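You operate a simulated robot arm through the tools that you are given. There is no shell and no other tool. Be economical: measure what you need, move in short steps, check, and stop when the job is done.

Carry out the task below with a simulated robot arm. There is one attempt and no reset: what you move stays moved.

TASK
Close the silver drawer. Put the green ring gauge on the ribbed chute. Put the round insert marked "72" from the top of the drawer case on the top of the cream cabinet. Fetch the grey-ended billet from the upper shelf of the steel rack and set it on the top of the steel rack. Put the dark block on the top of the drawer case away on the upper shelf of the steel rack. Fetch the small ring and set it on the round plate. Take the small block and put it on the low shelf of the warming stand. Press the refill button two times. Any order will do. Set down upright: grey-ended billet.

The check looks at the end state, three seconds after you hand in, the way a careful person would. Anything else that was tipped, shoved, dropped, spilled or broken makes it a failure.

THE ROBOT
A 7-joint arm with a three-finger gripper on a trunk, on a base that drives. Base frame: it is fixed to the floor where the robot stands at the start and does not move with it; the origin is under the middle of the robot, x ahead of it, y to its left, z up. Readings come in m, rad, newtons and seconds.
Its first joint turns from -2.897 to 2.897 rad. Places, roughly: dark block (4x4x4 cm) [2.1, 0.1, 0.5]; green ring gauge [1, 0.5, 0.75]; grey-ended billet (4x4x6 cm) [2.1, 0.1, 1.2]; low shelf of the warming stand [-0.6, 0.9, 0.3]; refill button [-1, 0.9, 0.9]; ribbed chute (68x13 cm) [-1.32, -1.7, 1]; round insert [2, 0, 0.5]; round plate (6x6x3 cm) [-0.4, 0.8, 0.8]; silver drawer [0.8, 0.2, 0.7]; small block (4x4x4 cm) [-0.7, 0.9, 0.8]; small ring (5x5x2 cm) [-0.8, 0.9, 0.8]; top of the cream cabinet [0.6, -2.1, 1]; top of the steel rack [1.8, 0.2, 1.6]; upper shelf of the steel rack [1.8, 0.2, 1.2]. Payload 2.69 kg.
Tool frame: the origin (TCP) lies between the finger pads and is the grasp point; the fingertips stand 0.029 m ahead of it; z points along the fingers, y is the line along which they close. The gripper opens to 0.12 m. The gripper's body begins 0.078 m behind the TCP.
Orientation is told as [roll, pitch, yaw] about the base's x, y, z axes, in that order, counted from this pose: with the fingers straight down and closing along the base's y, the tool's x points along the base's -x, its y along +y and its z along -z.

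THE INTERFACE
- The arm moves only by the tool step_arm. Its argument "moves" is a list of rows, each a list of 7 numbers: the shift along the tool's x, y, z in m, then the turn, a rotation vector about the tool's x, y, z in rad, then the gripper command, from -1 (shut) to 1 (fully open), values between in proportion. In form: [[tx, ty, tz, ax, ay, az, hand], ...]. A call has 1 to 8 rows; each row is the pose to reach, as a shift and turn from the pose commanded when the call began, along the tool's axes at that moment. Rows are played at 5 a second. More than 0.05 m and 0.15 rad between two rows, or a gripper value outside its range, and nothing of the call is played. A pose out of reach is approached as far as the arm can. The call stops where the force on the tool passes 40 N (or 10 N more than at its start, if that is more) or the arm is blocked; 0.2 s more then pass. The fingers move at their own pace and stop on an object; they squeeze with about 29 N. The grip force told is the motor's: it shows also when the fingers shut on nothing. Time passes only in rows, and 0.2 s behind the last, so rows that repeat a pose let the fingers close. The reply holds the time, the measured pose of the TCP, the force on the tool along the base axes, the opening and the grip force, in the units named above and with some noise, with the torque about the TCP (base axes, N m) and any sound that the robot's microphone picked up, and new pictures: "show" is both (left out), scene, wrist or none.
- Cameras (640 x 400 px; columns grow to the right, rows downward): "scene" is now at [0.3039, 0.2634, 1.2897]; the picture's right is [0.87, -0.49, 0.00], its down [-0.32, -0.57, -0.76] and it looks along [0.37, 0.66, -0.65] (base axes); focal length 214 px, centre (320, 200). "wrist" rides on the gripper at [0.063, 0, -0.104] in the tool frame; the picture's right is [0.00, 1.00, 0.00], its down [-0.83, 0.00, -0.56] and it looks along [-0.56, 0.00, 0.83] (tool axes); focal length 275 px, centre (320, 200). There is no depth. A picture from a camera that has moved, and an enlarged one, comes with that camera's place and axes in the base frame and with its lens. The place of the scene camera against the robot may be out by one fixed shift of up to 0.012 m in any direction.
- lift_body(by): slides the trunk up (or, below 0, down) by that many m; the arm and the scene camera ride with it, the base frame stays. It gives what a move gives, with no picture.
- roll_base(legs): drives the robot by 1 to 6 legs, each [ahead, left, turn to the left] in m, m and rad, along the robot's own axes; the way and the turn of a leg run together, so that a leg with both is an arc; at most 1.5 m and 3.142 rad a leg. The arm and the cameras ride along, it lands a little off, and it stops where it bumps. It gives what a move gives, and a new picture of the scene camera.
- aim_head(pan, tilt): turns the head with the scene camera to pan (to the left, within 2.496 rad either way) and tilt (down, from -0.506 to 1.204), counted from straight ahead of the robot. It gives what a move gives, and a new picture of the scene camera.
- zoom(camera, box): a new picture of the part [left, top, right, bottom] of that camera's present view, enlarged. No time passes.
- finish_job(): hands the job in; it is judged then, once.

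Work in short steps. Places have to be worked out from the pictures, the camera data and where the tool is seen: move nearer, look again, correct. Check each grasp and each placing, and mend what went wrong. You have 207 turns and 260 pictures in all, those below and enlarged ones among them. Open the gripper and draw the arm clear of the work before you hand the job in, unless the task says otherwise; then end with one line.

The tools are called after ">>>" as a command line: name --pt "numbers of a row" for each row, then --argument value for the rest, lists and objects as JSON in quotes. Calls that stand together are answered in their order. step_arm: Moves the arm, as the interface text tells. Its arguments: {"type":"object","properties":{"moves":{"type":"array","items":{"type":"array","items":{"type":"number"}}},"show":{"type":"string","enum":["both","scene","wrist","none"]}},"required":["moves"]} The other tools are called the same way: lift_body (by) slides the trunk up or down; roll_base (legs) drives the base; aim_head (pan, tilt) turns the head that bears the scene camera; zoom (camera, box) takes an enlarged picture of a part of a camera's view; finish_job () hands the job in.

At the start:

```text
t: 0.0
eef_pos: [0.1405, 0.4667, 0.8399]
ee_rot: [-0.364, -0.014, -0.063]
wrist_force: [-0.2, 8.8, 18.4]
wrist_torque: [1.27, 0.17, -0.08]
gripper_width: 0.1204
gripper_force: 0.0
trunk travel left (down, up): [-0.275, 0.311]
robot x, y, heading: [0.0004, 0.0002, -0.003]
head pan, tilt: [1.426, 1.201]
```

scene: 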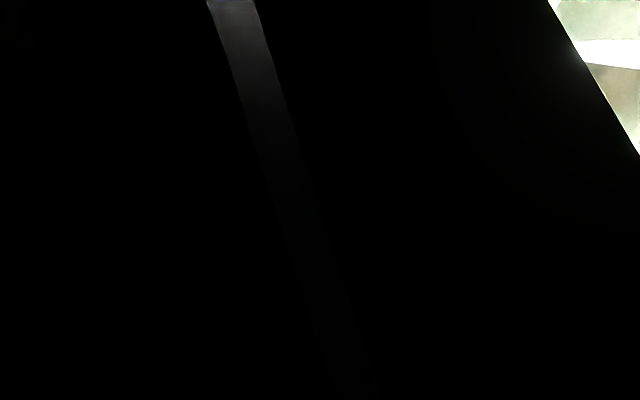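
wrist: 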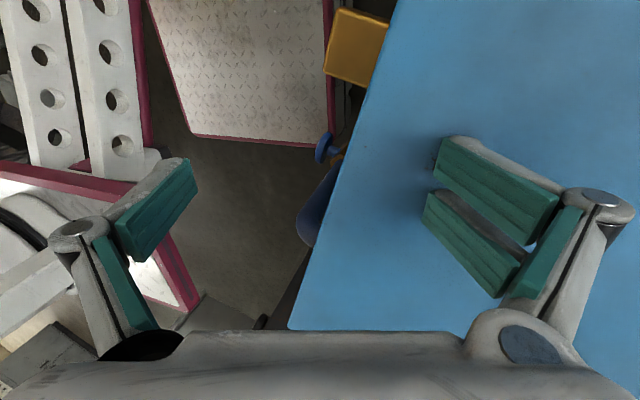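

The scene camera is blocked by the arm, so I look around with the head first.

>>> aim_head --pan 0.0 --tilt 0.5

>>> aim_head --pan 0.7 --tilt 0.5

>>> aim_head --pan 2.2 --tilt 0.5

>>> aim_head --pan -1.2 --tilt 0.4

>>> aim_head --pan -2.3 --tilt 0.4

```text
t: 1.6
eef_pos: [0.145, 0.4675, 0.8385]
ee_rot: [-0.365, -0.015, -0.073]
wrist_force: [-0.8, -1.9, 4.2]
wrist_torque: [0.16, 0.07, 0.04]
gripper_width: 0.1198
gripper_force: 0.0
trunk travel left (down, up): [-0.275, 0.311]
robot x, y, heading: [-0.001, -0.0014, 0.002]
head pan, tilt: [0.0, 0.499]
camera scene: at [0.3342, 0.2424, 1.3007], right [0.59, -0.8, 0.0], down [-0.44, -0.33, -0.84], along [0.67, 0.5, -0.55], focal length 214 px, centre (320, 200)
```

scene: 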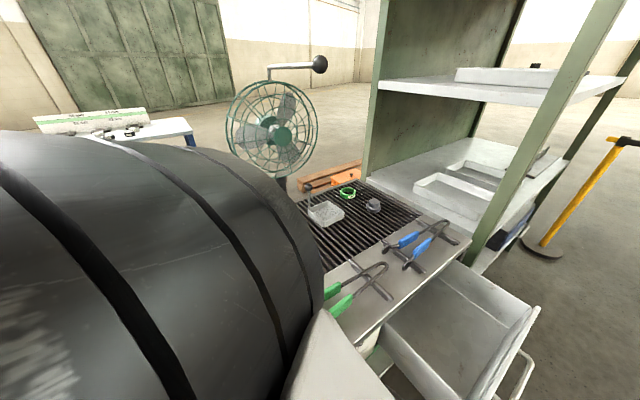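

```text
t: 2.6
eef_pos: [0.1439, 0.4666, 0.8364]
ee_rot: [-0.365, -0.018, -0.067]
wrist_force: [5.4, 2.3, 9.2]
wrist_torque: [0.49, -0.03, -0.28]
gripper_width: 0.1196
gripper_force: 0.1
trunk travel left (down, up): [-0.275, 0.311]
robot x, y, heading: [0.0016, -0.0016, 0.001]
head pan, tilt: [0.7, 0.499]
camera scene: at [0.3323, 0.2466, 1.3037], right [0.63, -0.77, 0.0], down [-0.4, -0.33, -0.85], along [0.66, 0.54, -0.52], focal length 214 px, centre (320, 200)
```

scene: 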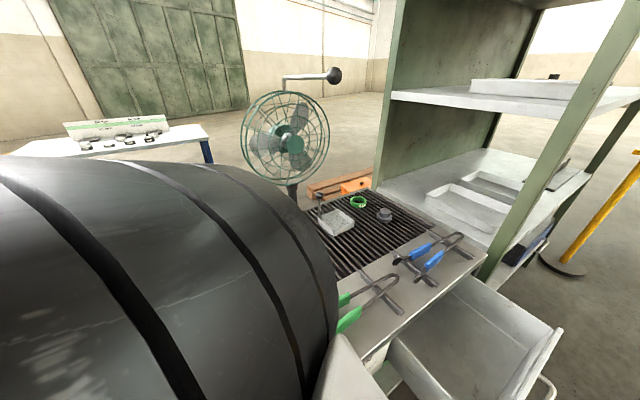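

```text
t: 4.2
eef_pos: [0.1407, 0.4664, 0.837]
ee_rot: [-0.368, -0.017, -0.064]
wrist_force: [0.4, 11.0, 17.6]
wrist_torque: [1.12, 0.17, -0.16]
gripper_width: 0.1193
gripper_force: 0.1
trunk travel left (down, up): [-0.275, 0.311]
robot x, y, heading: [-0.0036, -0.0034, -0.004]
head pan, tilt: [2.201, 0.499]
camera scene: at [0.2901, 0.2756, 1.3049], right [0.95, -0.31, 0.0], down [-0.15, -0.48, -0.86], along [0.26, 0.82, -0.51], focal length 214 px, centre (320, 200)
```

scene: 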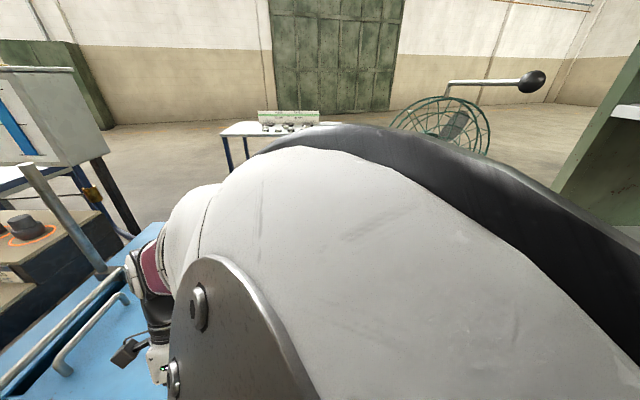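

```text
t: 7.1
eef_pos: [0.1411, 0.4655, 0.8401]
ee_rot: [-0.362, -0.016, -0.065]
wrist_force: [1.1, -2.1, 4.1]
wrist_torque: [0.12, 0.0, -0.05]
gripper_width: 0.1204
gripper_force: 0.1
trunk travel left (down, up): [-0.275, 0.311]
robot x, y, heading: [0.0032, -0.001, -0.003]
head pan, tilt: [-1.201, 0.4]
camera scene: at [0.2962, 0.1032, 1.317], right [-0.93, -0.36, 0.0], down [-0.14, 0.36, -0.92], along [0.33, -0.86, -0.39], focal length 214 px, centre (320, 200)
```

scene: 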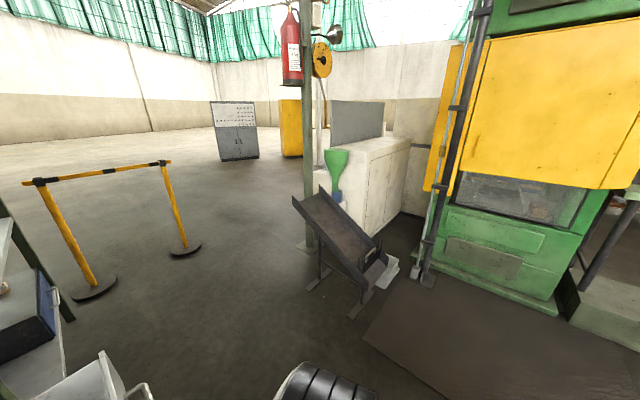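

```text
t: 8.4
eef_pos: [0.1417, 0.4667, 0.8404]
ee_rot: [-0.361, -0.015, -0.064]
wrist_force: [0.1, 0.0, 5.7]
wrist_torque: [0.33, 0.06, -0.02]
gripper_width: 0.1201
gripper_force: 0.1
trunk travel left (down, up): [-0.275, 0.311]
robot x, y, heading: [-0.0001, 0.0017, 0.002]
head pan, tilt: [-2.3, 0.4]
camera scene: at [0.2009, 0.1204, 1.3171], right [-0.75, 0.67, 0.0], down [0.26, 0.29, -0.92], along [-0.61, -0.69, -0.39], focal length 214 px, centre (320, 200)
```

scene: 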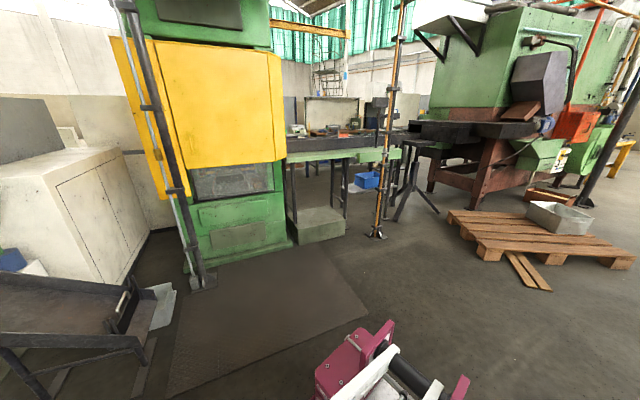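

Pan 0 from this side may avoid the arm; I look again ahead and to the left.

>>> aim_head --pan -0.1 --tilt 0.4

>>> aim_head --pan 2.45 --tilt 0.5

```text
t: 10.5
eef_pos: [0.1421, 0.4668, 0.8387]
ee_rot: [-0.361, -0.015, -0.063]
wrist_force: [-1.4, 5.2, 13.8]
wrist_torque: [0.85, 0.2, 0.03]
gripper_width: 0.1204
gripper_force: 0.0
trunk travel left (down, up): [-0.275, 0.311]
robot x, y, heading: [0.0006, 0.0015, 0.001]
head pan, tilt: [-0.099, 0.4]
camera scene: at [0.3547, 0.1803, 1.3171], right [-0.1, -0.99, 0.0], down [-0.39, 0.04, -0.92], along [0.92, -0.09, -0.39], focal length 214 px, centre (320, 200)
```

scene: 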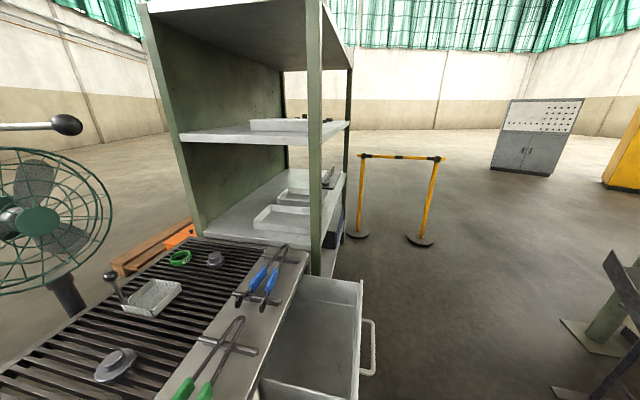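

```text
t: 12.8
eef_pos: [0.1407, 0.4657, 0.8362]
ee_rot: [-0.37, -0.017, -0.064]
wrist_force: [3.9, 2.0, 8.2]
wrist_torque: [0.49, 0.01, -0.16]
gripper_width: 0.1191
gripper_force: 0.1
trunk travel left (down, up): [-0.275, 0.311]
robot x, y, heading: [0.0, 0.0004, 0.001]
head pan, tilt: [2.45, 0.499]
camera scene: at [0.3517, 0.2164, 1.3204], right [0.29, -0.96, 0.0], down [-0.34, -0.1, -0.93], along [0.89, 0.27, -0.36], focal length 214 px, centre (320, 200)
```

scene: 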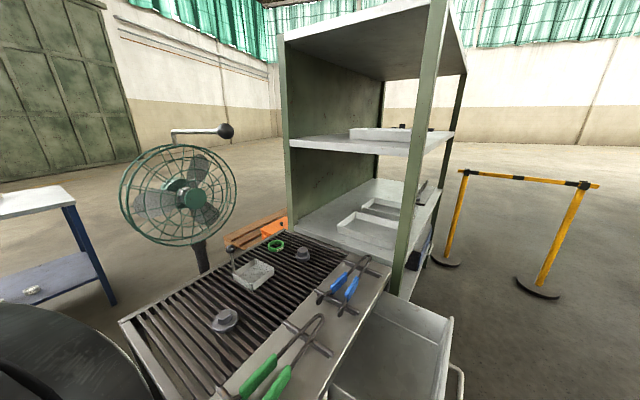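

The head is being stopped by the arm's links. I straighten the tool and lift it clear first, watching the result.

>>> step_arm --pt "0 -0.014 -0.037 -0.12 0 0 0" --pt "0 -0.028 -0.075 -0.24 0 0 0" --pt "0 -0.043 -0.112 -0.364 0 0 -0.5" --show "wrist"

>>> aim_head --pan 2.2 --tilt 0.6

```text
t: 13.3
eef_pos: [0.1625, 0.4527, 0.8129]
ee_rot: [-0.371, -0.026, -0.116]
wrist_force: [2.9, -3.8, 76.4]
wrist_torque: [4.69, 0.44, -0.15]
gripper_width: 0.075
gripper_force: 0.6
trunk travel left (down, up): [-0.275, 0.311]
robot x, y, heading: [-0.0018, 0.0019, -0.002]
head pan, tilt: [2.45, 0.499]
stopped in row 2: the force on the tool passed its limit at 69 N (the readings are from after the stop); the commanded pose is now the measured one
camera wrist: at [0.1019, 0.4984, 0.9081], right [0.11, 0.93, -0.36], down [0.84, 0.11, 0.54], along [0.54, -0.36, -0.76], focal length 275 px, centre (320, 200)
```

wrist: 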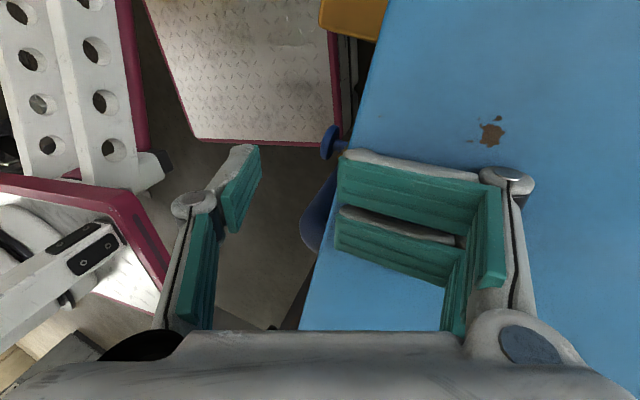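

```text
t: 14.1
eef_pos: [0.162, 0.4539, 0.8107]
ee_rot: [-0.37, -0.025, -0.115]
wrist_force: [0.6, -4.9, 96.3]
wrist_torque: [5.95, 0.45, -0.1]
gripper_width: 0.075
gripper_force: 1.3
trunk travel left (down, up): [-0.275, 0.311]
robot x, y, heading: [-0.0036, -0.0004, -0.001]
head pan, tilt: [2.201, 0.6]
camera scene: at [0.352, 0.2094, 1.3189], right [0.24, -0.97, 0.0], down [-0.37, -0.09, -0.93], along [0.9, 0.22, -0.38], focal length 214 px, centre (320, 200)
```

scene: 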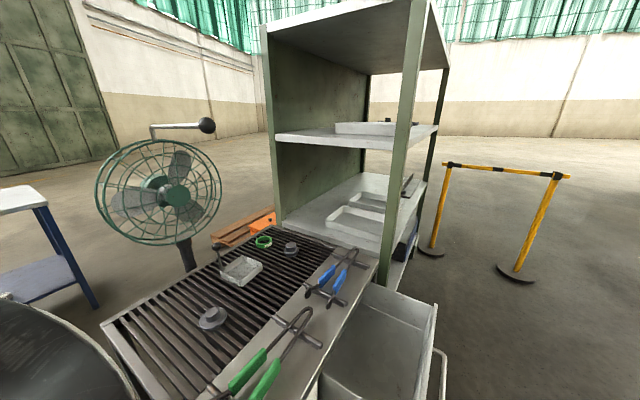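

The head, blocked by the arm, is pressing it down onto the blue surface. I turn the head away to the right to release it.

>>> aim_head --pan -0.6 --tilt 0.4

```text
t: 16.6
eef_pos: [0.1648, 0.4531, 0.8121]
ee_rot: [-0.369, -0.03, -0.116]
wrist_force: [19.2, -1.8, 30.9]
wrist_torque: [1.82, 0.17, -1.09]
gripper_width: 0.0753
gripper_force: 1.3
trunk travel left (down, up): [-0.275, 0.311]
robot x, y, heading: [-0.0031, 0.0015, -0.002]
head pan, tilt: [-0.6, 0.4]
camera scene: at [0.3404, 0.1379, 1.3171], right [-0.55, -0.83, 0.0], down [-0.33, 0.21, -0.92], along [0.77, -0.51, -0.39], focal length 214 px, centre (320, 200)
```

scene: 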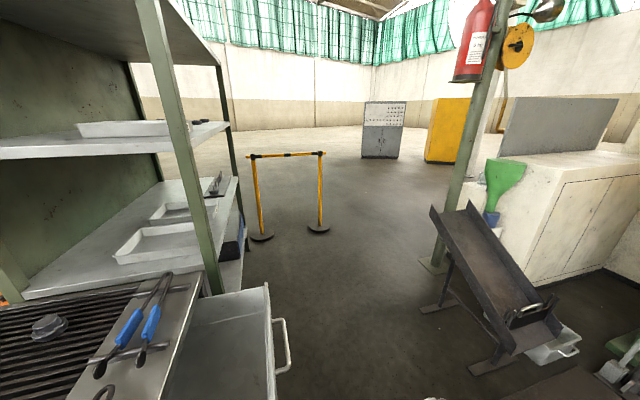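

Now I raise the tool straight up a little in its own frame and check the force.

>>> step_arm --pt "0 -0.007 -0.019 0 0 0 0.2" --pt "0 -0.018 -0.047 0 0 0 0.2" --pt "0 -0.032 -0.084 0 0 0 0.2" --show "wrist"

```text
t: 17.6
eef_pos: [0.1949, 0.4535, 0.8452]
ee_rot: [-0.49, -0.053, -0.182]
wrist_force: [-1.0, 1.4, 4.5]
wrist_torque: [0.2, -0.03, 0.02]
gripper_width: 0.0771
gripper_force: 0.0
trunk travel left (down, up): [-0.275, 0.311]
robot x, y, heading: [-0.0027, 0.0029, 0.006]
head pan, tilt: [-0.6, 0.4]
stopped in row 3: the arm was blocked; the commanded pose is now the measured one
camera wrist: at [0.1369, 0.513, 0.9349], right [0.18, 0.86, -0.47], down [0.84, 0.12, 0.53], along [0.51, -0.49, -0.7], focal length 275 px, centre (320, 200)
```

wrist: 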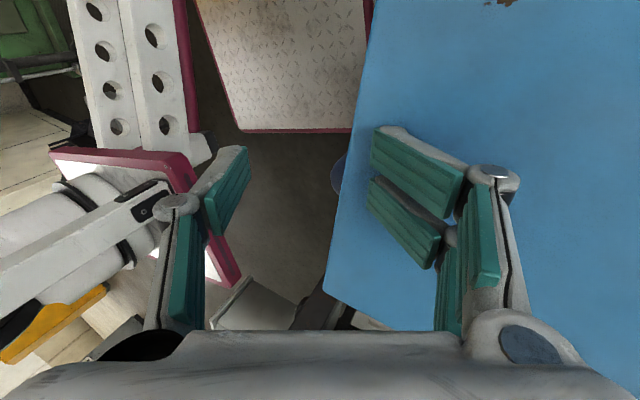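

The arm is blocked (folded tightly). I raise the trunk for clearance, then move the tool forward.

>>> lift_body --by 0.15

>>> step_arm --pt "-0.04 0 0 0 0 0 0.2" --pt "-0.08 0 0 0 0 0 0.2" --pt "-0.12 0 0 0 0 0 0.2" --pt "-0.16 0 0 0 0 0 0.2" --show "both"

```text
t: 19.3
eef_pos: [0.1913, 0.4512, 0.9951]
ee_rot: [-0.488, -0.05, -0.176]
wrist_force: [0.1, -0.3, -0.6]
wrist_torque: [-0.04, -0.01, -0.01]
gripper_width: 0.0721
gripper_force: 0.0
trunk travel left (down, up): [-0.425, 0.161]
robot x, y, heading: [-0.0006, 0.0011, 0.002]
head pan, tilt: [-0.6, 0.4]
```

```text
t: 20.3
eef_pos: [0.3484, 0.4229, 1.0053]
ee_rot: [-0.49, -0.051, -0.176]
wrist_force: [-0.1, 1.3, 0.7]
wrist_torque: [-0.03, -0.01, -0.01]
gripper_width: 0.072
gripper_force: 0.1
trunk travel left (down, up): [-0.425, 0.161]
robot x, y, heading: [-0.0032, 0.0015, 0.005]
head pan, tilt: [-0.6, 0.4]
camera scene: at [0.2617, 0.1377, 1.4664], right [-0.56, -0.83, 0.0], down [-0.32, 0.22, -0.92], along [0.76, -0.52, -0.39], focal length 214 px, centre (320, 200)
camera wrist: at [0.2903, 0.483, 1.0939], right [0.17, 0.87, -0.47], down [0.84, 0.12, 0.53], along [0.52, -0.49, -0.71], focal length 275 px, centre (320, 200)
```

scene: 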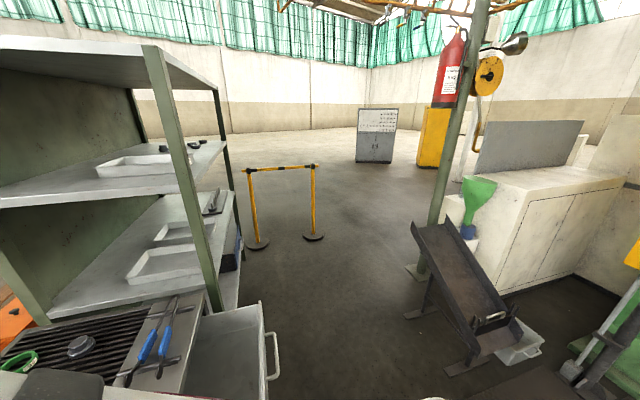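
wrist: 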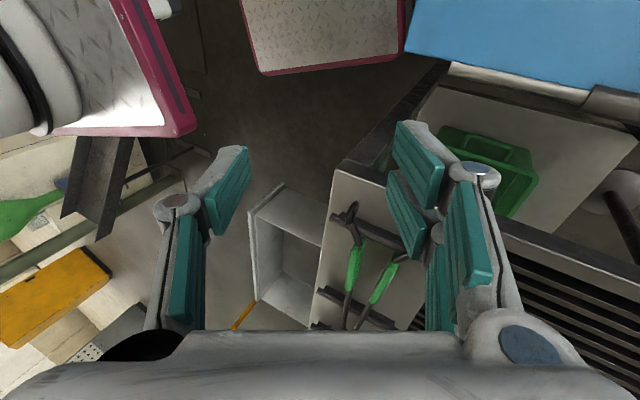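

The arm is freer now. I bring the tool vertical and over the front, toward the drawer side.

>>> step_arm --pt "-0.026 -0.026 0.015 -0.1 0.002 -0.038 0.2" --pt "-0.052 -0.052 0.031 -0.2 0.003 -0.075 0.2" --pt "-0.077 -0.079 0.046 -0.297 0.005 -0.113 0.2" --pt "-0.103 -0.105 0.062 -0.396 0.006 -0.15 0.2" --pt "-0.129 -0.131 0.077 -0.495 0.008 -0.188 0.2" --show "wrist"

>>> aim_head --pan -0.1 --tilt 0.7

```text
t: 21.5
eef_pos: [0.4511, 0.2547, 1.0048]
ee_rot: [0.003, 0.0, 0.007]
wrist_force: [-0.9, 1.0, -0.5]
wrist_torque: [-0.07, -0.01, -0.02]
gripper_width: 0.072
gripper_force: 0.1
trunk travel left (down, up): [-0.425, 0.161]
robot x, y, heading: [0.0025, 0.0031, 0.001]
head pan, tilt: [-0.6, 0.4]
camera wrist: at [0.3867, 0.2524, 1.1098], right [-0.01, 1.0, 0.0], down [0.83, 0.01, 0.56], along [0.56, 0.01, -0.83], focal length 275 px, centre (320, 200)
```

wrist: 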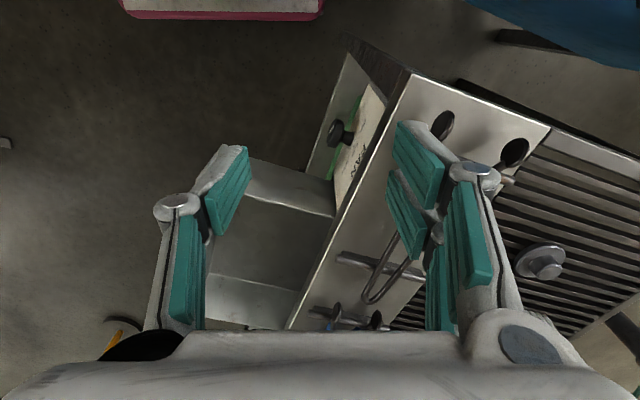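

```text
t: 22.5
eef_pos: [0.4503, 0.2522, 1.0046]
ee_rot: [0.003, 0.001, 0.004]
wrist_force: [0.4, 0.1, -0.1]
wrist_torque: [-0.03, 0.02, 0.01]
gripper_width: 0.072
gripper_force: 0.0
trunk travel left (down, up): [-0.425, 0.161]
robot x, y, heading: [0.001, 0.001, 0.001]
head pan, tilt: [-0.099, 0.7]
camera scene: at [0.2702, 0.1813, 1.4396], right [-0.1, -0.99, 0.0], down [-0.64, 0.06, -0.77], along [0.76, -0.08, -0.64], focal length 214 px, centre (320, 200)
```

scene: 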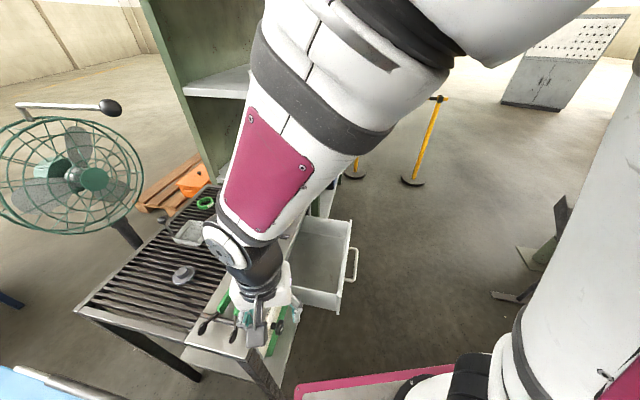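

The stove front runs at about -0.31 rad, and the open drawer's front is near (0.81, 0.01) with its handle near (0.80, -0.03, 0.6). I close the fingers and stage the tool in front of it, tilted so the fingertips lead.

>>> step_arm --pt "-0.0275 -0.041 0 -0.112 -0.017 0.036 -1" --pt "-0.055 -0.082 0 -0.223 -0.035 0.071 -1" --pt "-0.0825 -0.124 0 -0.335 -0.052 0.107 -1" --pt "-0.11 -0.165 0 -0.447 -0.069 0.143 -1" --pt "-0.1375 -0.206 0 -0.558 -0.086 0.178 -1" --pt "-0.165 -0.248 0 -0.67 -0.104 0.214 -1" --pt "-0.1925 -0.289 0 -0.781 -0.121 0.249 -1" --pt "-0.22 -0.33 0 -0.893 -0.138 0.285 -1" --show "both"

```text
refused: row 3 steps farther than a row can; nothing moved
```

>>> step_arm --pt "-0.027 -0.04 0 -0.112 -0.017 0.036 -1" --pt "-0.054 -0.08 0 -0.223 -0.035 0.071 -1" --pt "-0.081 -0.12 0 -0.335 -0.052 0.107 -1" --pt "-0.108 -0.16 0 -0.447 -0.069 0.143 -1" --pt "-0.135 -0.2 0 -0.558 -0.086 0.178 -1" --pt "-0.162 -0.24 0 -0.67 -0.104 0.214 -1" --pt "-0.189 -0.28 0 -0.781 -0.121 0.249 -1" --pt "-0.216 -0.32 0 -0.893 -0.138 0.285 -1" --show "both"

```text
t: 24.3
eef_pos: [0.6682, -0.0669, 1.0014]
ee_rot: [0.904, 0.001, -0.3]
wrist_force: [0.2, -0.4, 0.2]
wrist_torque: [-0.03, 0.0, -0.02]
gripper_width: 0.0
gripper_force: 28.3
out of reach, approached as far as the arm can: row 2, 3
trunk travel left (down, up): [-0.425, 0.161]
robot x, y, heading: [0.0002, -0.0013, 0.001]
head pan, tilt: [-0.099, 0.7]
camera scene: at [0.2698, 0.182, 1.4395], right [-0.1, -1.0, 0.0], down [-0.64, 0.06, -0.77], along [0.76, -0.08, -0.64], focal length 214 px, centre (320, 200)
camera wrist: at [0.5848, -0.126, 1.0668], right [0.18, 0.59, 0.79], down [0.67, -0.66, 0.35], along [0.72, 0.46, -0.51], focal length 275 px, centre (320, 200)
```

scene: 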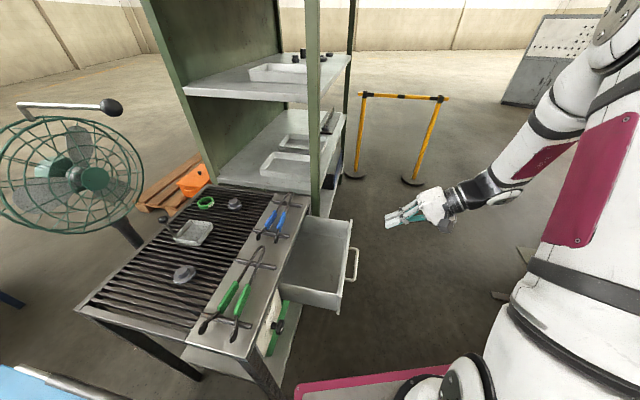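
wrist: 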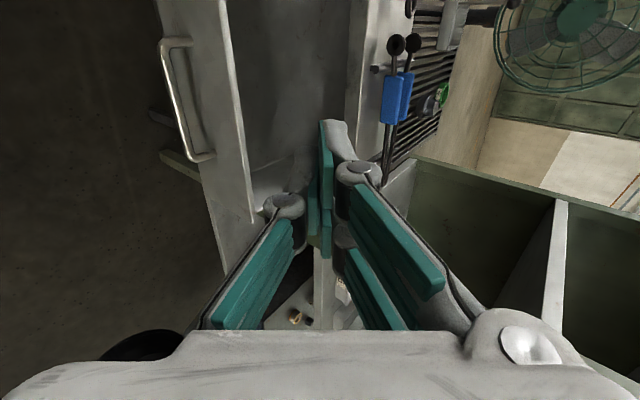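

Triangulating from both cameras puts the handle near (0.715, 0.01, 0.735), so the drawer panel passes through about (0.84, 0.005). I move the closed fingertips to just in front of the panel, beside the handle.

>>> step_arm --pt "-0.024 -0.032 0.028 0 0 0 -1" --pt "-0.048 -0.063 0.056 0 0 0 -1" --pt "-0.072 -0.095 0.085 0 0 0 -1" --pt "-0.095 -0.127 0.113 0 0 0 -1" --pt "-0.119 -0.158 0.141 0 0 0 -1" --pt "-0.143 -0.19 0.169 0 0 0 -1" --show "both"

```text
t: 25.7
eef_pos: [0.8068, -0.0951, 0.7497]
ee_rot: [0.904, 0.001, -0.302]
wrist_force: [-0.6, -0.4, 0.5]
wrist_torque: [-0.04, -0.03, -0.03]
gripper_width: 0.0002
gripper_force: 28.5
trunk travel left (down, up): [-0.425, 0.161]
robot x, y, heading: [-0.0003, 0.0018, -0.001]
head pan, tilt: [-0.099, 0.7]
camera scene: at [0.2699, 0.1814, 1.4396], right [-0.1, -1.0, 0.0], down [-0.64, 0.06, -0.77], along [0.76, -0.08, -0.64], focal length 214 px, centre (320, 200)
camera wrist: at [0.7224, -0.1547, 0.815], right [0.18, 0.59, 0.78], down [0.66, -0.66, 0.35], along [0.72, 0.46, -0.51], focal length 275 px, centre (320, 200)
```

scene: 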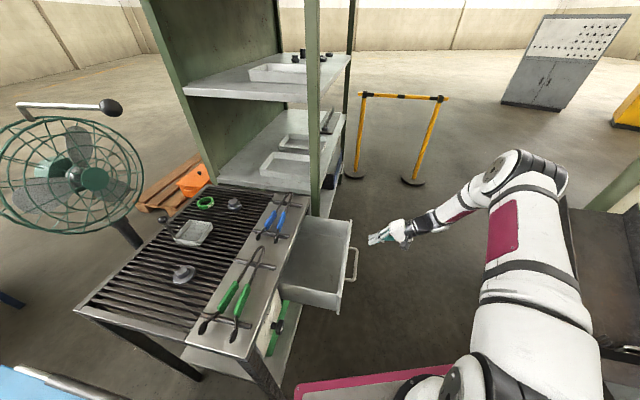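
wrist: 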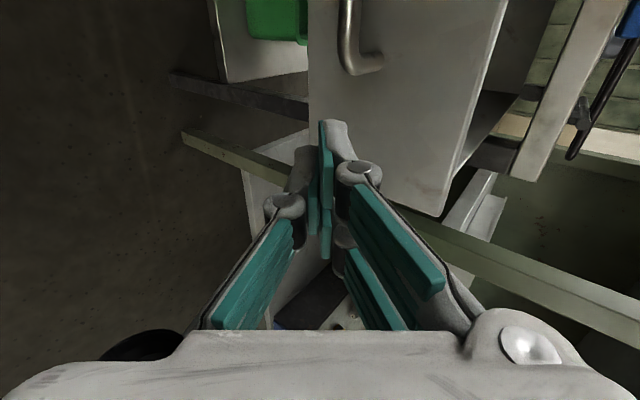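

The fingertip is lined up with the panel beside the handle. I push along the closing direction; the force limit stops me when the drawer seats.

>>> step_arm --pt "0 0.025 0.031 0 0 0 -1" --pt "0 0.049 0.063 0 0 0 -1" --pt "0 0.068 0.086 0 0 0 -1" --pt "0 0.086 0.11 0 0 0 -1" --pt "0 0.105 0.133 0 0 0 -1" --pt "0 0.123 0.157 0 0 0 -1" --pt "0 0.142 0.18 0 0 0 -1" --pt "0 0.16 0.204 0 0 0 -1" --show "both"

```text
t: 27.5
eef_pos: [0.8856, 0.1503, 0.7475]
ee_rot: [0.902, 0.001, -0.304]
wrist_force: [0.5, -1.2, 0.7]
wrist_torque: [-0.01, -0.01, 0.0]
gripper_width: 0.0
gripper_force: 28.8
trunk travel left (down, up): [-0.425, 0.161]
robot x, y, heading: [0.0001, 0.0034, 0.001]
head pan, tilt: [-0.099, 0.7]
camera scene: at [0.2703, 0.1809, 1.4396], right [-0.1, -0.99, 0.0], down [-0.64, 0.06, -0.76], along [0.76, -0.08, -0.64], focal length 214 px, centre (320, 200)
camera wrist: at [0.8021, 0.0904, 0.8132], right [0.18, 0.59, 0.78], down [0.66, -0.66, 0.35], along [0.73, 0.46, -0.51], focal length 275 px, centre (320, 200)
```

scene: 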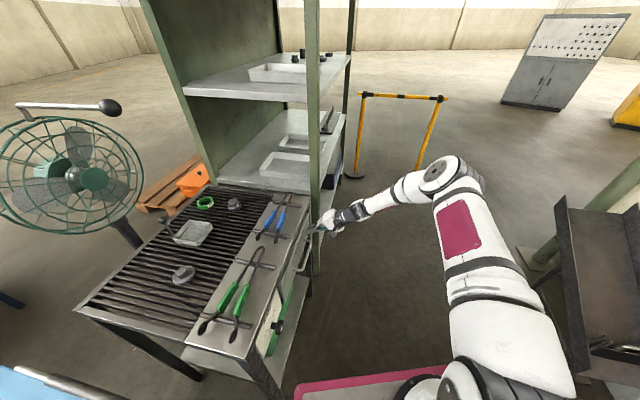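
wrist: 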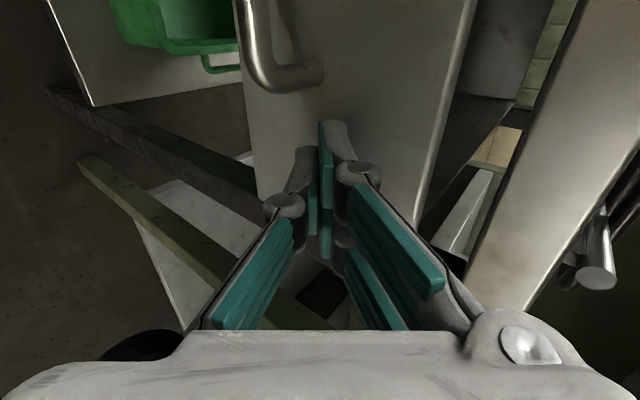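

The drawer slid in easily with a gap left; I keep pushing in small steps until it seats.

>>> step_arm --pt "0 0.012 0.016 0 0 0 -1" --pt "0 0.022 0.027 0 0 0 -1" --pt "0 0.031 0.039 0 0 0 -1" --pt "0 0.04 0.051 0 0 0 -1" --pt "0 0.049 0.063 0 0 0 -1" --show "both"

```text
t: 27.9
eef_pos: [0.8913, 0.1582, 0.7444]
ee_rot: [0.895, 0.002, -0.308]
wrist_force: [-2.1, -5.9, 1.2]
wrist_torque: [-0.03, 0.01, -0.13]
gripper_width: 0.0
gripper_force: 28.1
trunk travel left (down, up): [-0.425, 0.161]
robot x, y, heading: [-0.0004, 0.0035, -0.001]
head pan, tilt: [-0.099, 0.7]
stopped in row 2: the force on the tool passed its limit at 60 N (the readings are from after the stop); the commanded pose is now the measured one
camera scene: at [0.2701, 0.1808, 1.4395], right [-0.1, -0.99, 0.0], down [-0.64, 0.06, -0.76], along [0.76, -0.08, -0.64], focal length 214 px, centre (320, 200)
camera wrist: at [0.8057, 0.0991, 0.8106], right [0.19, 0.6, 0.78], down [0.66, -0.66, 0.35], along [0.73, 0.45, -0.52], focal length 275 px, centre (320, 200)
```

scene: 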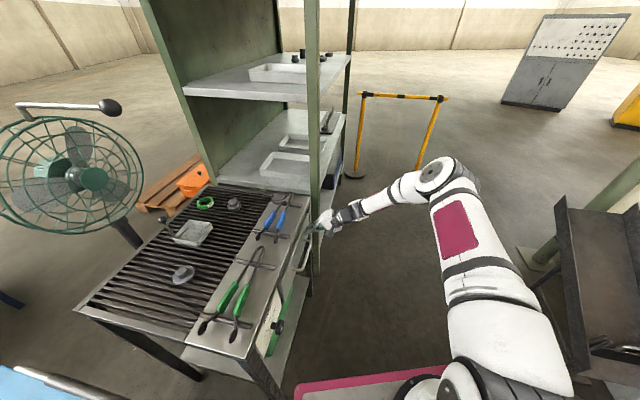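
wrist: 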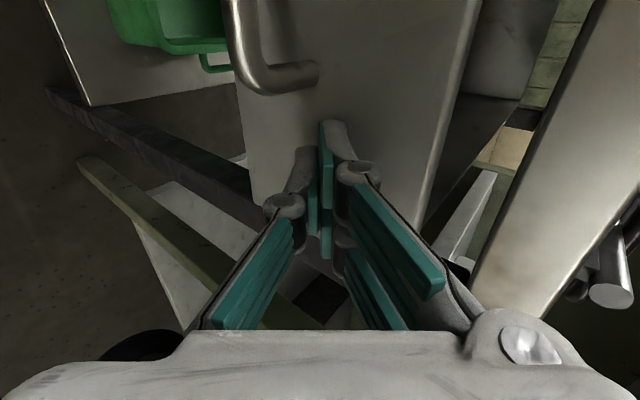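

I check with a zoomed view whether the drawer is truly flush.

>>> zoom --camera "scene" --box '[220, 180, 380, 300]'

```text
3.33 times, centred on (300, 240) of scene
camera zoom: at [0.2701, 0.1808, 1.4395], right [-0.1, -0.99, 0.0], down [-0.64, 0.06, -0.76], along [0.76, -0.08, -0.64], focal length 715 px, centre (387, 67)
```

zoom: 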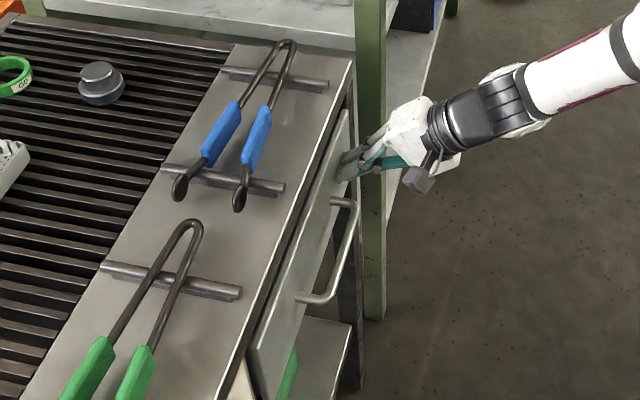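

It looks almost flush; I push again gently to test whether it is seated.

>>> step_arm --pt "0 0.003 0.004 0 0 0 -1" --pt "0 0.006 0.008 0 0 0 -1" --pt "0 0.009 0.012 0 0 0 -1" --pt "0 0.012 0.016 0 0 0 -1" --pt "0 0.018 0.022 0 0 0 -1" --pt "0 0.024 0.03 0 0 0 -1" --show "wrist"

>>> zoom --camera "scene" --box '[250, 210, 330, 270]'

```text
t: 28.4
eef_pos: [0.8912, 0.1573, 0.7434]
ee_rot: [0.889, 0.0, -0.309]
wrist_force: [-1.6, -5.6, -0.1]
wrist_torque: [-0.04, 0.01, -0.11]
gripper_width: 0.0
gripper_force: 28.3
trunk travel left (down, up): [-0.425, 0.161]
robot x, y, heading: [0.0021, 0.0008, 0.0]
head pan, tilt: [-0.099, 0.7]
stopped in row 2: the force on the tool passed its limit at 48 N (the readings are from after the stop); the commanded pose is now the measured one
camera wrist: at [0.8068, 0.0994, 0.8091], right [0.19, 0.6, 0.78], down [0.66, -0.66, 0.35], along [0.73, 0.45, -0.52], focal length 275 px, centre (320, 200)
```

wrist: 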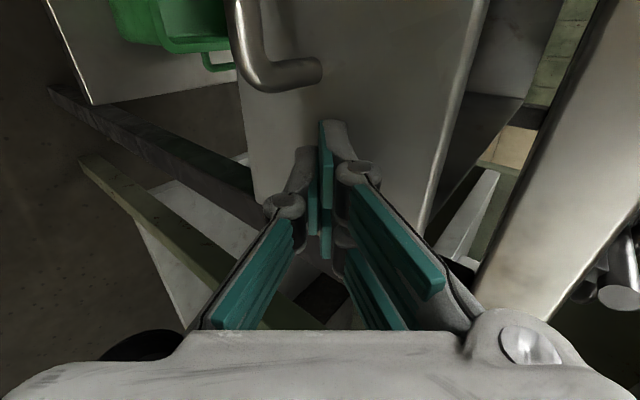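

```text
6.67 times, centred on (290, 240) of scene
camera zoom: at [0.2701, 0.1804, 1.4394], right [-0.1, -0.99, 0.0], down [-0.64, 0.06, -0.76], along [0.76, -0.08, -0.64], focal length 1430 px, centre (520, -67)
```

zoom: 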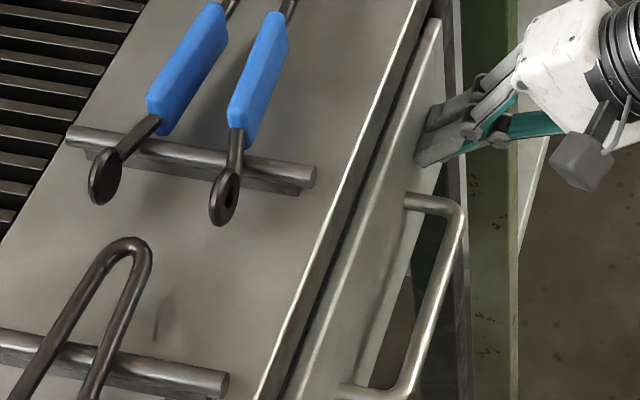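

The contact is at the tips and the panel is flush with the counter, so the drawer is closed. I back away and raise the tool.

>>> step_arm --pt "0 -0.025 -0.031 0 0 0 -1" --pt "0 -0.05 -0.062 0 0 0 -1" --pt "0 -0.074 -0.094 0 0 0 -1" --pt "0 -0.035 -0.125 0 0 0 -1" --pt "0 0.004 -0.156 0 0 0 -1" --pt "0 0.043 -0.187 0 0 0 -1" --pt "0 0.082 -0.218 0 0 0 -1" --pt "0 0.121 -0.249 0 0 0 -1" --show "scene"

```text
t: 30.2
eef_pos: [0.8528, 0.0464, 0.9926]
ee_rot: [0.888, 0.001, -0.309]
wrist_force: [0.1, -1.1, -0.2]
wrist_torque: [0.02, 0.03, 0.05]
gripper_width: 0.0
gripper_force: 28.9
trunk travel left (down, up): [-0.425, 0.161]
robot x, y, heading: [-0.0028, -0.0004, 0.003]
head pan, tilt: [-0.099, 0.7]
camera scene: at [0.2705, 0.1804, 1.4394], right [-0.1, -0.99, 0.0], down [-0.64, 0.06, -0.76], along [0.76, -0.08, -0.64], focal length 214 px, centre (320, 200)
```

scene: 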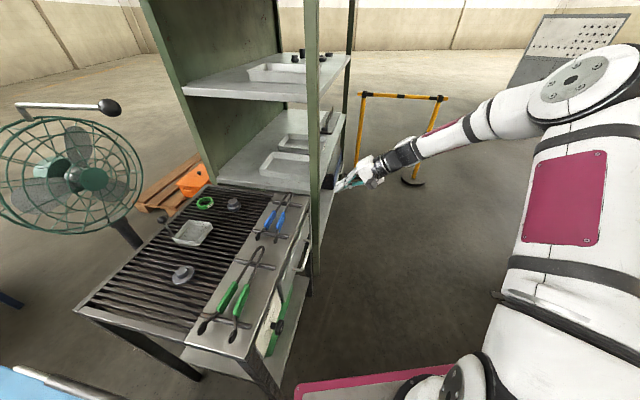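

The drawer is closed. I pull the arm back toward the robot and bring the tool vertical before driving.

>>> step_arm --pt "0.036 -0.011 -0.025 0.127 0 0 -0.5" --pt "0.073 -0.022 -0.05 0.254 0 0 -0.5" --pt "0.109 -0.033 -0.075 0.381 0 0 -0.5" --pt "0.146 -0.045 -0.1 0.508 0 0 -0.5" --pt "0.183 -0.056 -0.126 0.635 0 0 -0.5" --pt "0.219 -0.067 -0.151 0.762 0 0 -0.5" --pt "0.256 -0.078 -0.176 0.889 0 0 -0.5" --show "none"

>>> roll_base --legs '[[0, -0.22, 0], [0, 0, -0.3], [0.48, 0.14, 0]]'

```text
t: 31.8
eef_pos: [0.5559, -0.0545, 1.0451]
ee_rot: [-0.002, 0.003, -0.311]
wrist_force: [0.6, 0.2, -0.1]
wrist_torque: [0.01, 0.05, -0.02]
gripper_width: 0.0299
gripper_force: 0.1
trunk travel left (down, up): [-0.425, 0.161]
robot x, y, heading: [-0.0012, -0.0007, -0.001]
head pan, tilt: [-0.099, 0.7]
```

```text
t: 37.0
eef_pos: [1.0191, -0.4438, 1.0432]
ee_rot: [0.001, 0.0, -0.605]
wrist_force: [-0.3, 0.1, -0.6]
wrist_torque: [0.04, 0.01, 0.01]
gripper_width: 0.03
gripper_force: 0.1
trunk travel left (down, up): [-0.425, 0.161]
robot x, y, heading: [0.5026, -0.2302, -0.304]
head pan, tilt: [-0.099, 0.7]
camera scene: at [0.8147, -0.136, 1.4395], right [-0.39, -0.92, 0.0], down [-0.59, 0.25, -0.76], along [0.71, -0.3, -0.64], focal length 214 px, centre (320, 200)
```

scene: 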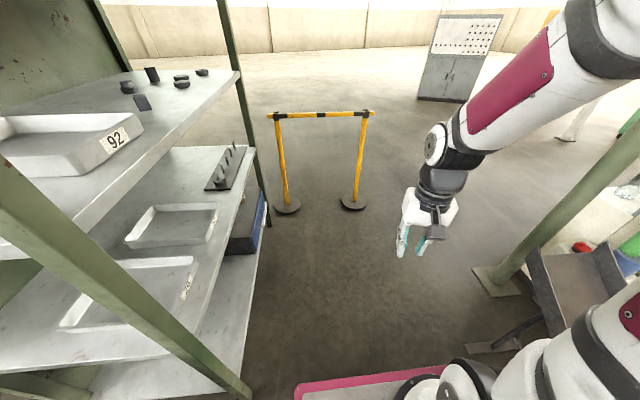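

Arrived. I look left at the stove top for the ring gauge, and zoom on the rack items now in view.

>>> zoom --camera "scene" --box '[100, 50, 280, 260]'

>>> aim_head --pan 1.2 --tilt 0.9

```text
1.90 times, centred on (190, 155) of scene
camera zoom: at [0.8147, -0.136, 1.4395], right [-0.39, -0.92, 0.0], down [-0.59, 0.25, -0.76], along [0.71, -0.3, -0.64], focal length 408 px, centre (568, 286)
```

zoom: 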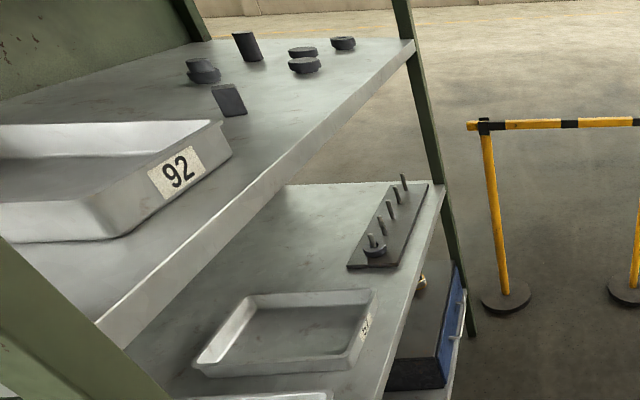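

```text
t: 38.5
eef_pos: [1.0188, -0.4451, 1.0444]
ee_rot: [0.0, -0.001, -0.606]
wrist_force: [-0.2, -0.2, -0.6]
wrist_torque: [-0.04, -0.02, 0.02]
gripper_width: 0.0302
gripper_force: 0.0
trunk travel left (down, up): [-0.425, 0.161]
robot x, y, heading: [0.5003, -0.2285, -0.299]
head pan, tilt: [1.201, 0.901]
camera scene: at [0.7832, -0.0439, 1.4234], right [0.78, -0.62, 0.0], down [-0.49, -0.61, -0.62], along [0.38, 0.49, -0.78], focal length 214 px, centre (320, 200)
```

scene: 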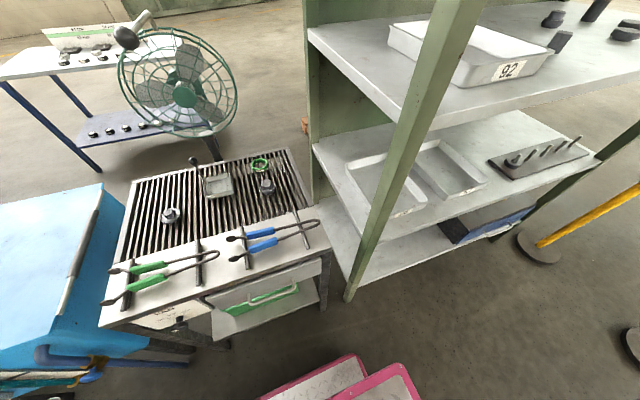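

The ring triangulates to about (0.987, 0.585, 0.866). I zoom in on it and shift the base slightly left for reach.

>>> zoom --camera "scene" --box '[180, 140, 320, 230]'

>>> roll_base --legs '[[0, 0.08, 0]]'

```text
4.44 times, centred on (250, 185) of scene
camera zoom: at [0.7832, -0.0439, 1.4234], right [0.78, -0.62, 0.0], down [-0.49, -0.61, -0.62], along [0.38, 0.49, -0.78], focal length 953 px, centre (631, 267)
```

zoom: 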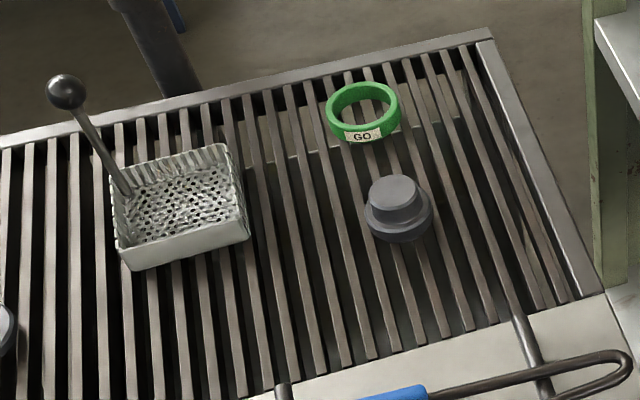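

```text
t: 39.5
eef_pos: [1.0427, -0.3681, 1.0438]
ee_rot: [0.0, 0.002, -0.607]
wrist_force: [-1.3, 0.4, -0.3]
wrist_torque: [-0.02, -0.01, 0.02]
gripper_width: 0.0301
gripper_force: 0.1
trunk travel left (down, up): [-0.425, 0.161]
robot x, y, heading: [0.5239, -0.1535, -0.299]
head pan, tilt: [1.201, 0.901]
camera scene: at [0.8069, 0.032, 1.4234], right [0.78, -0.62, 0.0], down [-0.49, -0.61, -0.62], along [0.39, 0.49, -0.78], focal length 214 px, centre (320, 200)
```

scene: 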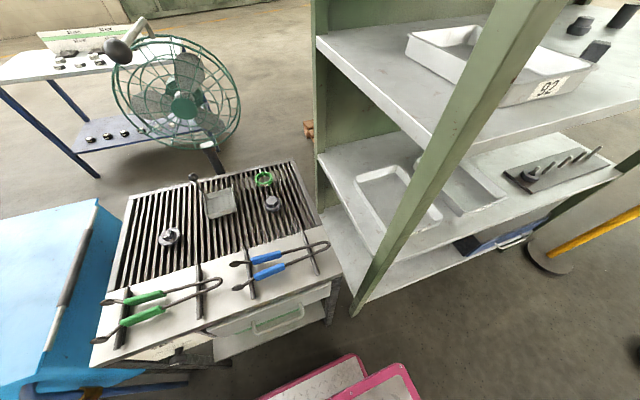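

The ring is about 6.5 cm wide with room on both sides of it. I swing the tool back from the rack post first, turning the yaw to −0.305.

>>> step_arm --pt "0.0455 0.006 -0.006 0 0 -0.037 0.2" --pt "0.091 0.013 -0.012 0 0 -0.075 0.2" --pt "0.1365 0.019 -0.019 0 0 -0.113 0.2" --pt "0.182 0.026 -0.025 0 0 -0.15 0.2" --pt "0.2275 0.032 -0.031 0 0 -0.188 0.2" --pt "0.273 0.038 -0.037 0 0 -0.225 0.2" --pt "0.3185 0.045 -0.044 0 0 -0.263 0.2" --pt "0.364 0.051 -0.05 0 0 -0.3 0.2" --show "none"

```text
t: 41.0
eef_pos: [0.8686, -0.1534, 1.1583]
ee_rot: [-0.006, -0.043, -0.357]
wrist_force: [8.0, -6.1, -1.2]
wrist_torque: [-0.15, -0.22, 0.52]
gripper_width: 0.0736
gripper_force: 0.6
out of reach, approached as far as the arm can: row 2, 3, 4, 5, 6, 7
trunk travel left (down, up): [-0.425, 0.161]
robot x, y, heading: [0.5248, -0.1546, -0.3]
head pan, tilt: [1.201, 0.901]
stopped in row 7: the force on the tool passed its limit at 142 N (the readings are from after the stop); the commanded pose is now the measured one
```

Something stopped the move with a strong force; I look at both cameras.

>>> aim_head --pan 0.3 --tilt 0.7

>>> step_arm --pt "0 0 0 0 0 0 0.2" --show "wrist"

```text
t: 42.2
eef_pos: [0.8694, -0.153, 1.1588]
ee_rot: [-0.006, -0.045, -0.359]
wrist_force: [21.8, -9.1, 3.1]
wrist_torque: [-0.39, -0.44, 1.12]
gripper_width: 0.0738
gripper_force: 0.8
trunk travel left (down, up): [-0.425, 0.161]
robot x, y, heading: [0.5287, -0.153, -0.301]
head pan, tilt: [0.3, 0.7]
camera scene: at [0.8449, -0.0271, 1.4395], right [0.0, -1.0, 0.0], down [-0.64, 0.0, -0.76], along [0.76, 0.0, -0.64], focal length 214 px, centre (320, 200)
```

scene: 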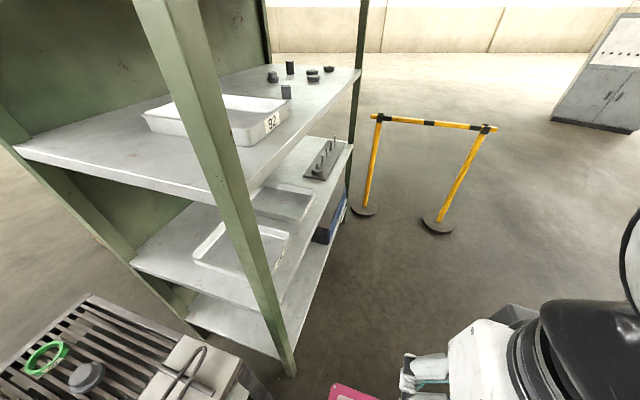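

```text
t: 42.6
eef_pos: [0.8701, -0.1535, 1.1584]
ee_rot: [-0.003, -0.045, -0.359]
wrist_force: [22.5, -9.0, 5.1]
wrist_torque: [-0.39, -0.4, 1.11]
gripper_width: 0.0738
gripper_force: 1.2
trunk travel left (down, up): [-0.425, 0.161]
robot x, y, heading: [0.5285, -0.1563, -0.299]
head pan, tilt: [0.3, 0.7]
camera wrist: at [0.8063, -0.1294, 1.2599], right [0.35, 0.94, 0.0], down [0.76, -0.28, 0.59], along [0.55, -0.21, -0.81], focal length 275 px, centre (320, 200)
```

wrist: 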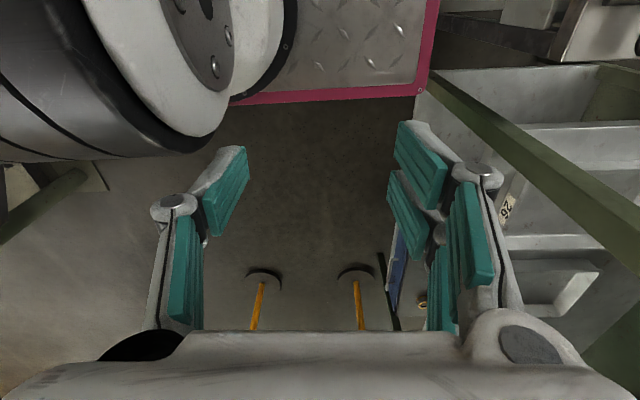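

The gripper ran into the arm's own elbow near the head mast: targets close in at the front-left are bad. I move the tool outward, then I'll turn the base around so the stove lies on the robot's free right side.

>>> step_arm --pt "-0.04 0.002 0 0 0 0 0" --pt "-0.08 0.004 0 0 0.02 0 0" --pt "-0.12 0.004 0 0 0.04 0 0" --pt "-0.16 0.006 0 0 0.04 0 0" --show "scene"

```text
t: 43.6
eef_pos: [1.0207, -0.2073, 1.1654]
ee_rot: [-0.004, -0.001, -0.359]
wrist_force: [-1.1, 0.0, 0.2]
wrist_torque: [-0.01, -0.05, -0.01]
gripper_width: 0.0599
gripper_force: 0.1
trunk travel left (down, up): [-0.425, 0.161]
robot x, y, heading: [0.527, -0.1558, -0.297]
head pan, tilt: [0.3, 0.7]
camera scene: at [0.8444, -0.0269, 1.4396], right [0.0, -1.0, 0.0], down [-0.64, 0.0, -0.77], along [0.77, 0.0, -0.64], focal length 214 px, centre (320, 200)
```

scene: 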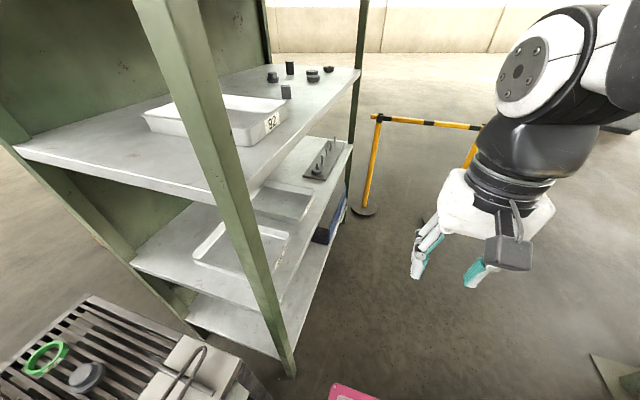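

Free now. I back away to the right, turn around by half a turn, and check the pose.

>>> roll_base --legs '[[0, -0.4, 0], [0, 0, 1.571], [0, 0, 1.571]]'

```text
t: 47.6
eef_pos: [0.9045, -0.3335, 1.1654]
ee_rot: [-0.007, -0.001, -0.01]
wrist_force: [-1.0, -0.5, -0.6]
wrist_torque: [0.02, -0.02, 0.03]
gripper_width: 0.0603
gripper_force: 0.0
trunk travel left (down, up): [-0.425, 0.161]
robot x, y, heading: [0.4206, -0.447, 0.047]
head pan, tilt: [0.3, 0.7]
stopped in leg 2: the robot was blocked; the commanded pose is now the measured one
camera scene: at [0.6777, -0.224, 1.4395], right [0.34, -0.94, 0.0], down [-0.61, -0.22, -0.76], along [0.72, 0.26, -0.64], focal length 214 px, centre (320, 200)
```

scene: 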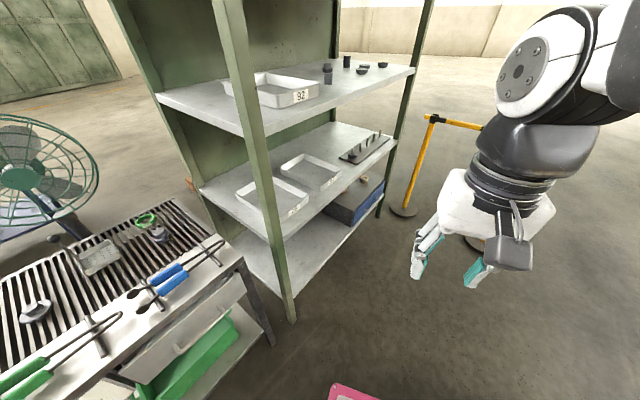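

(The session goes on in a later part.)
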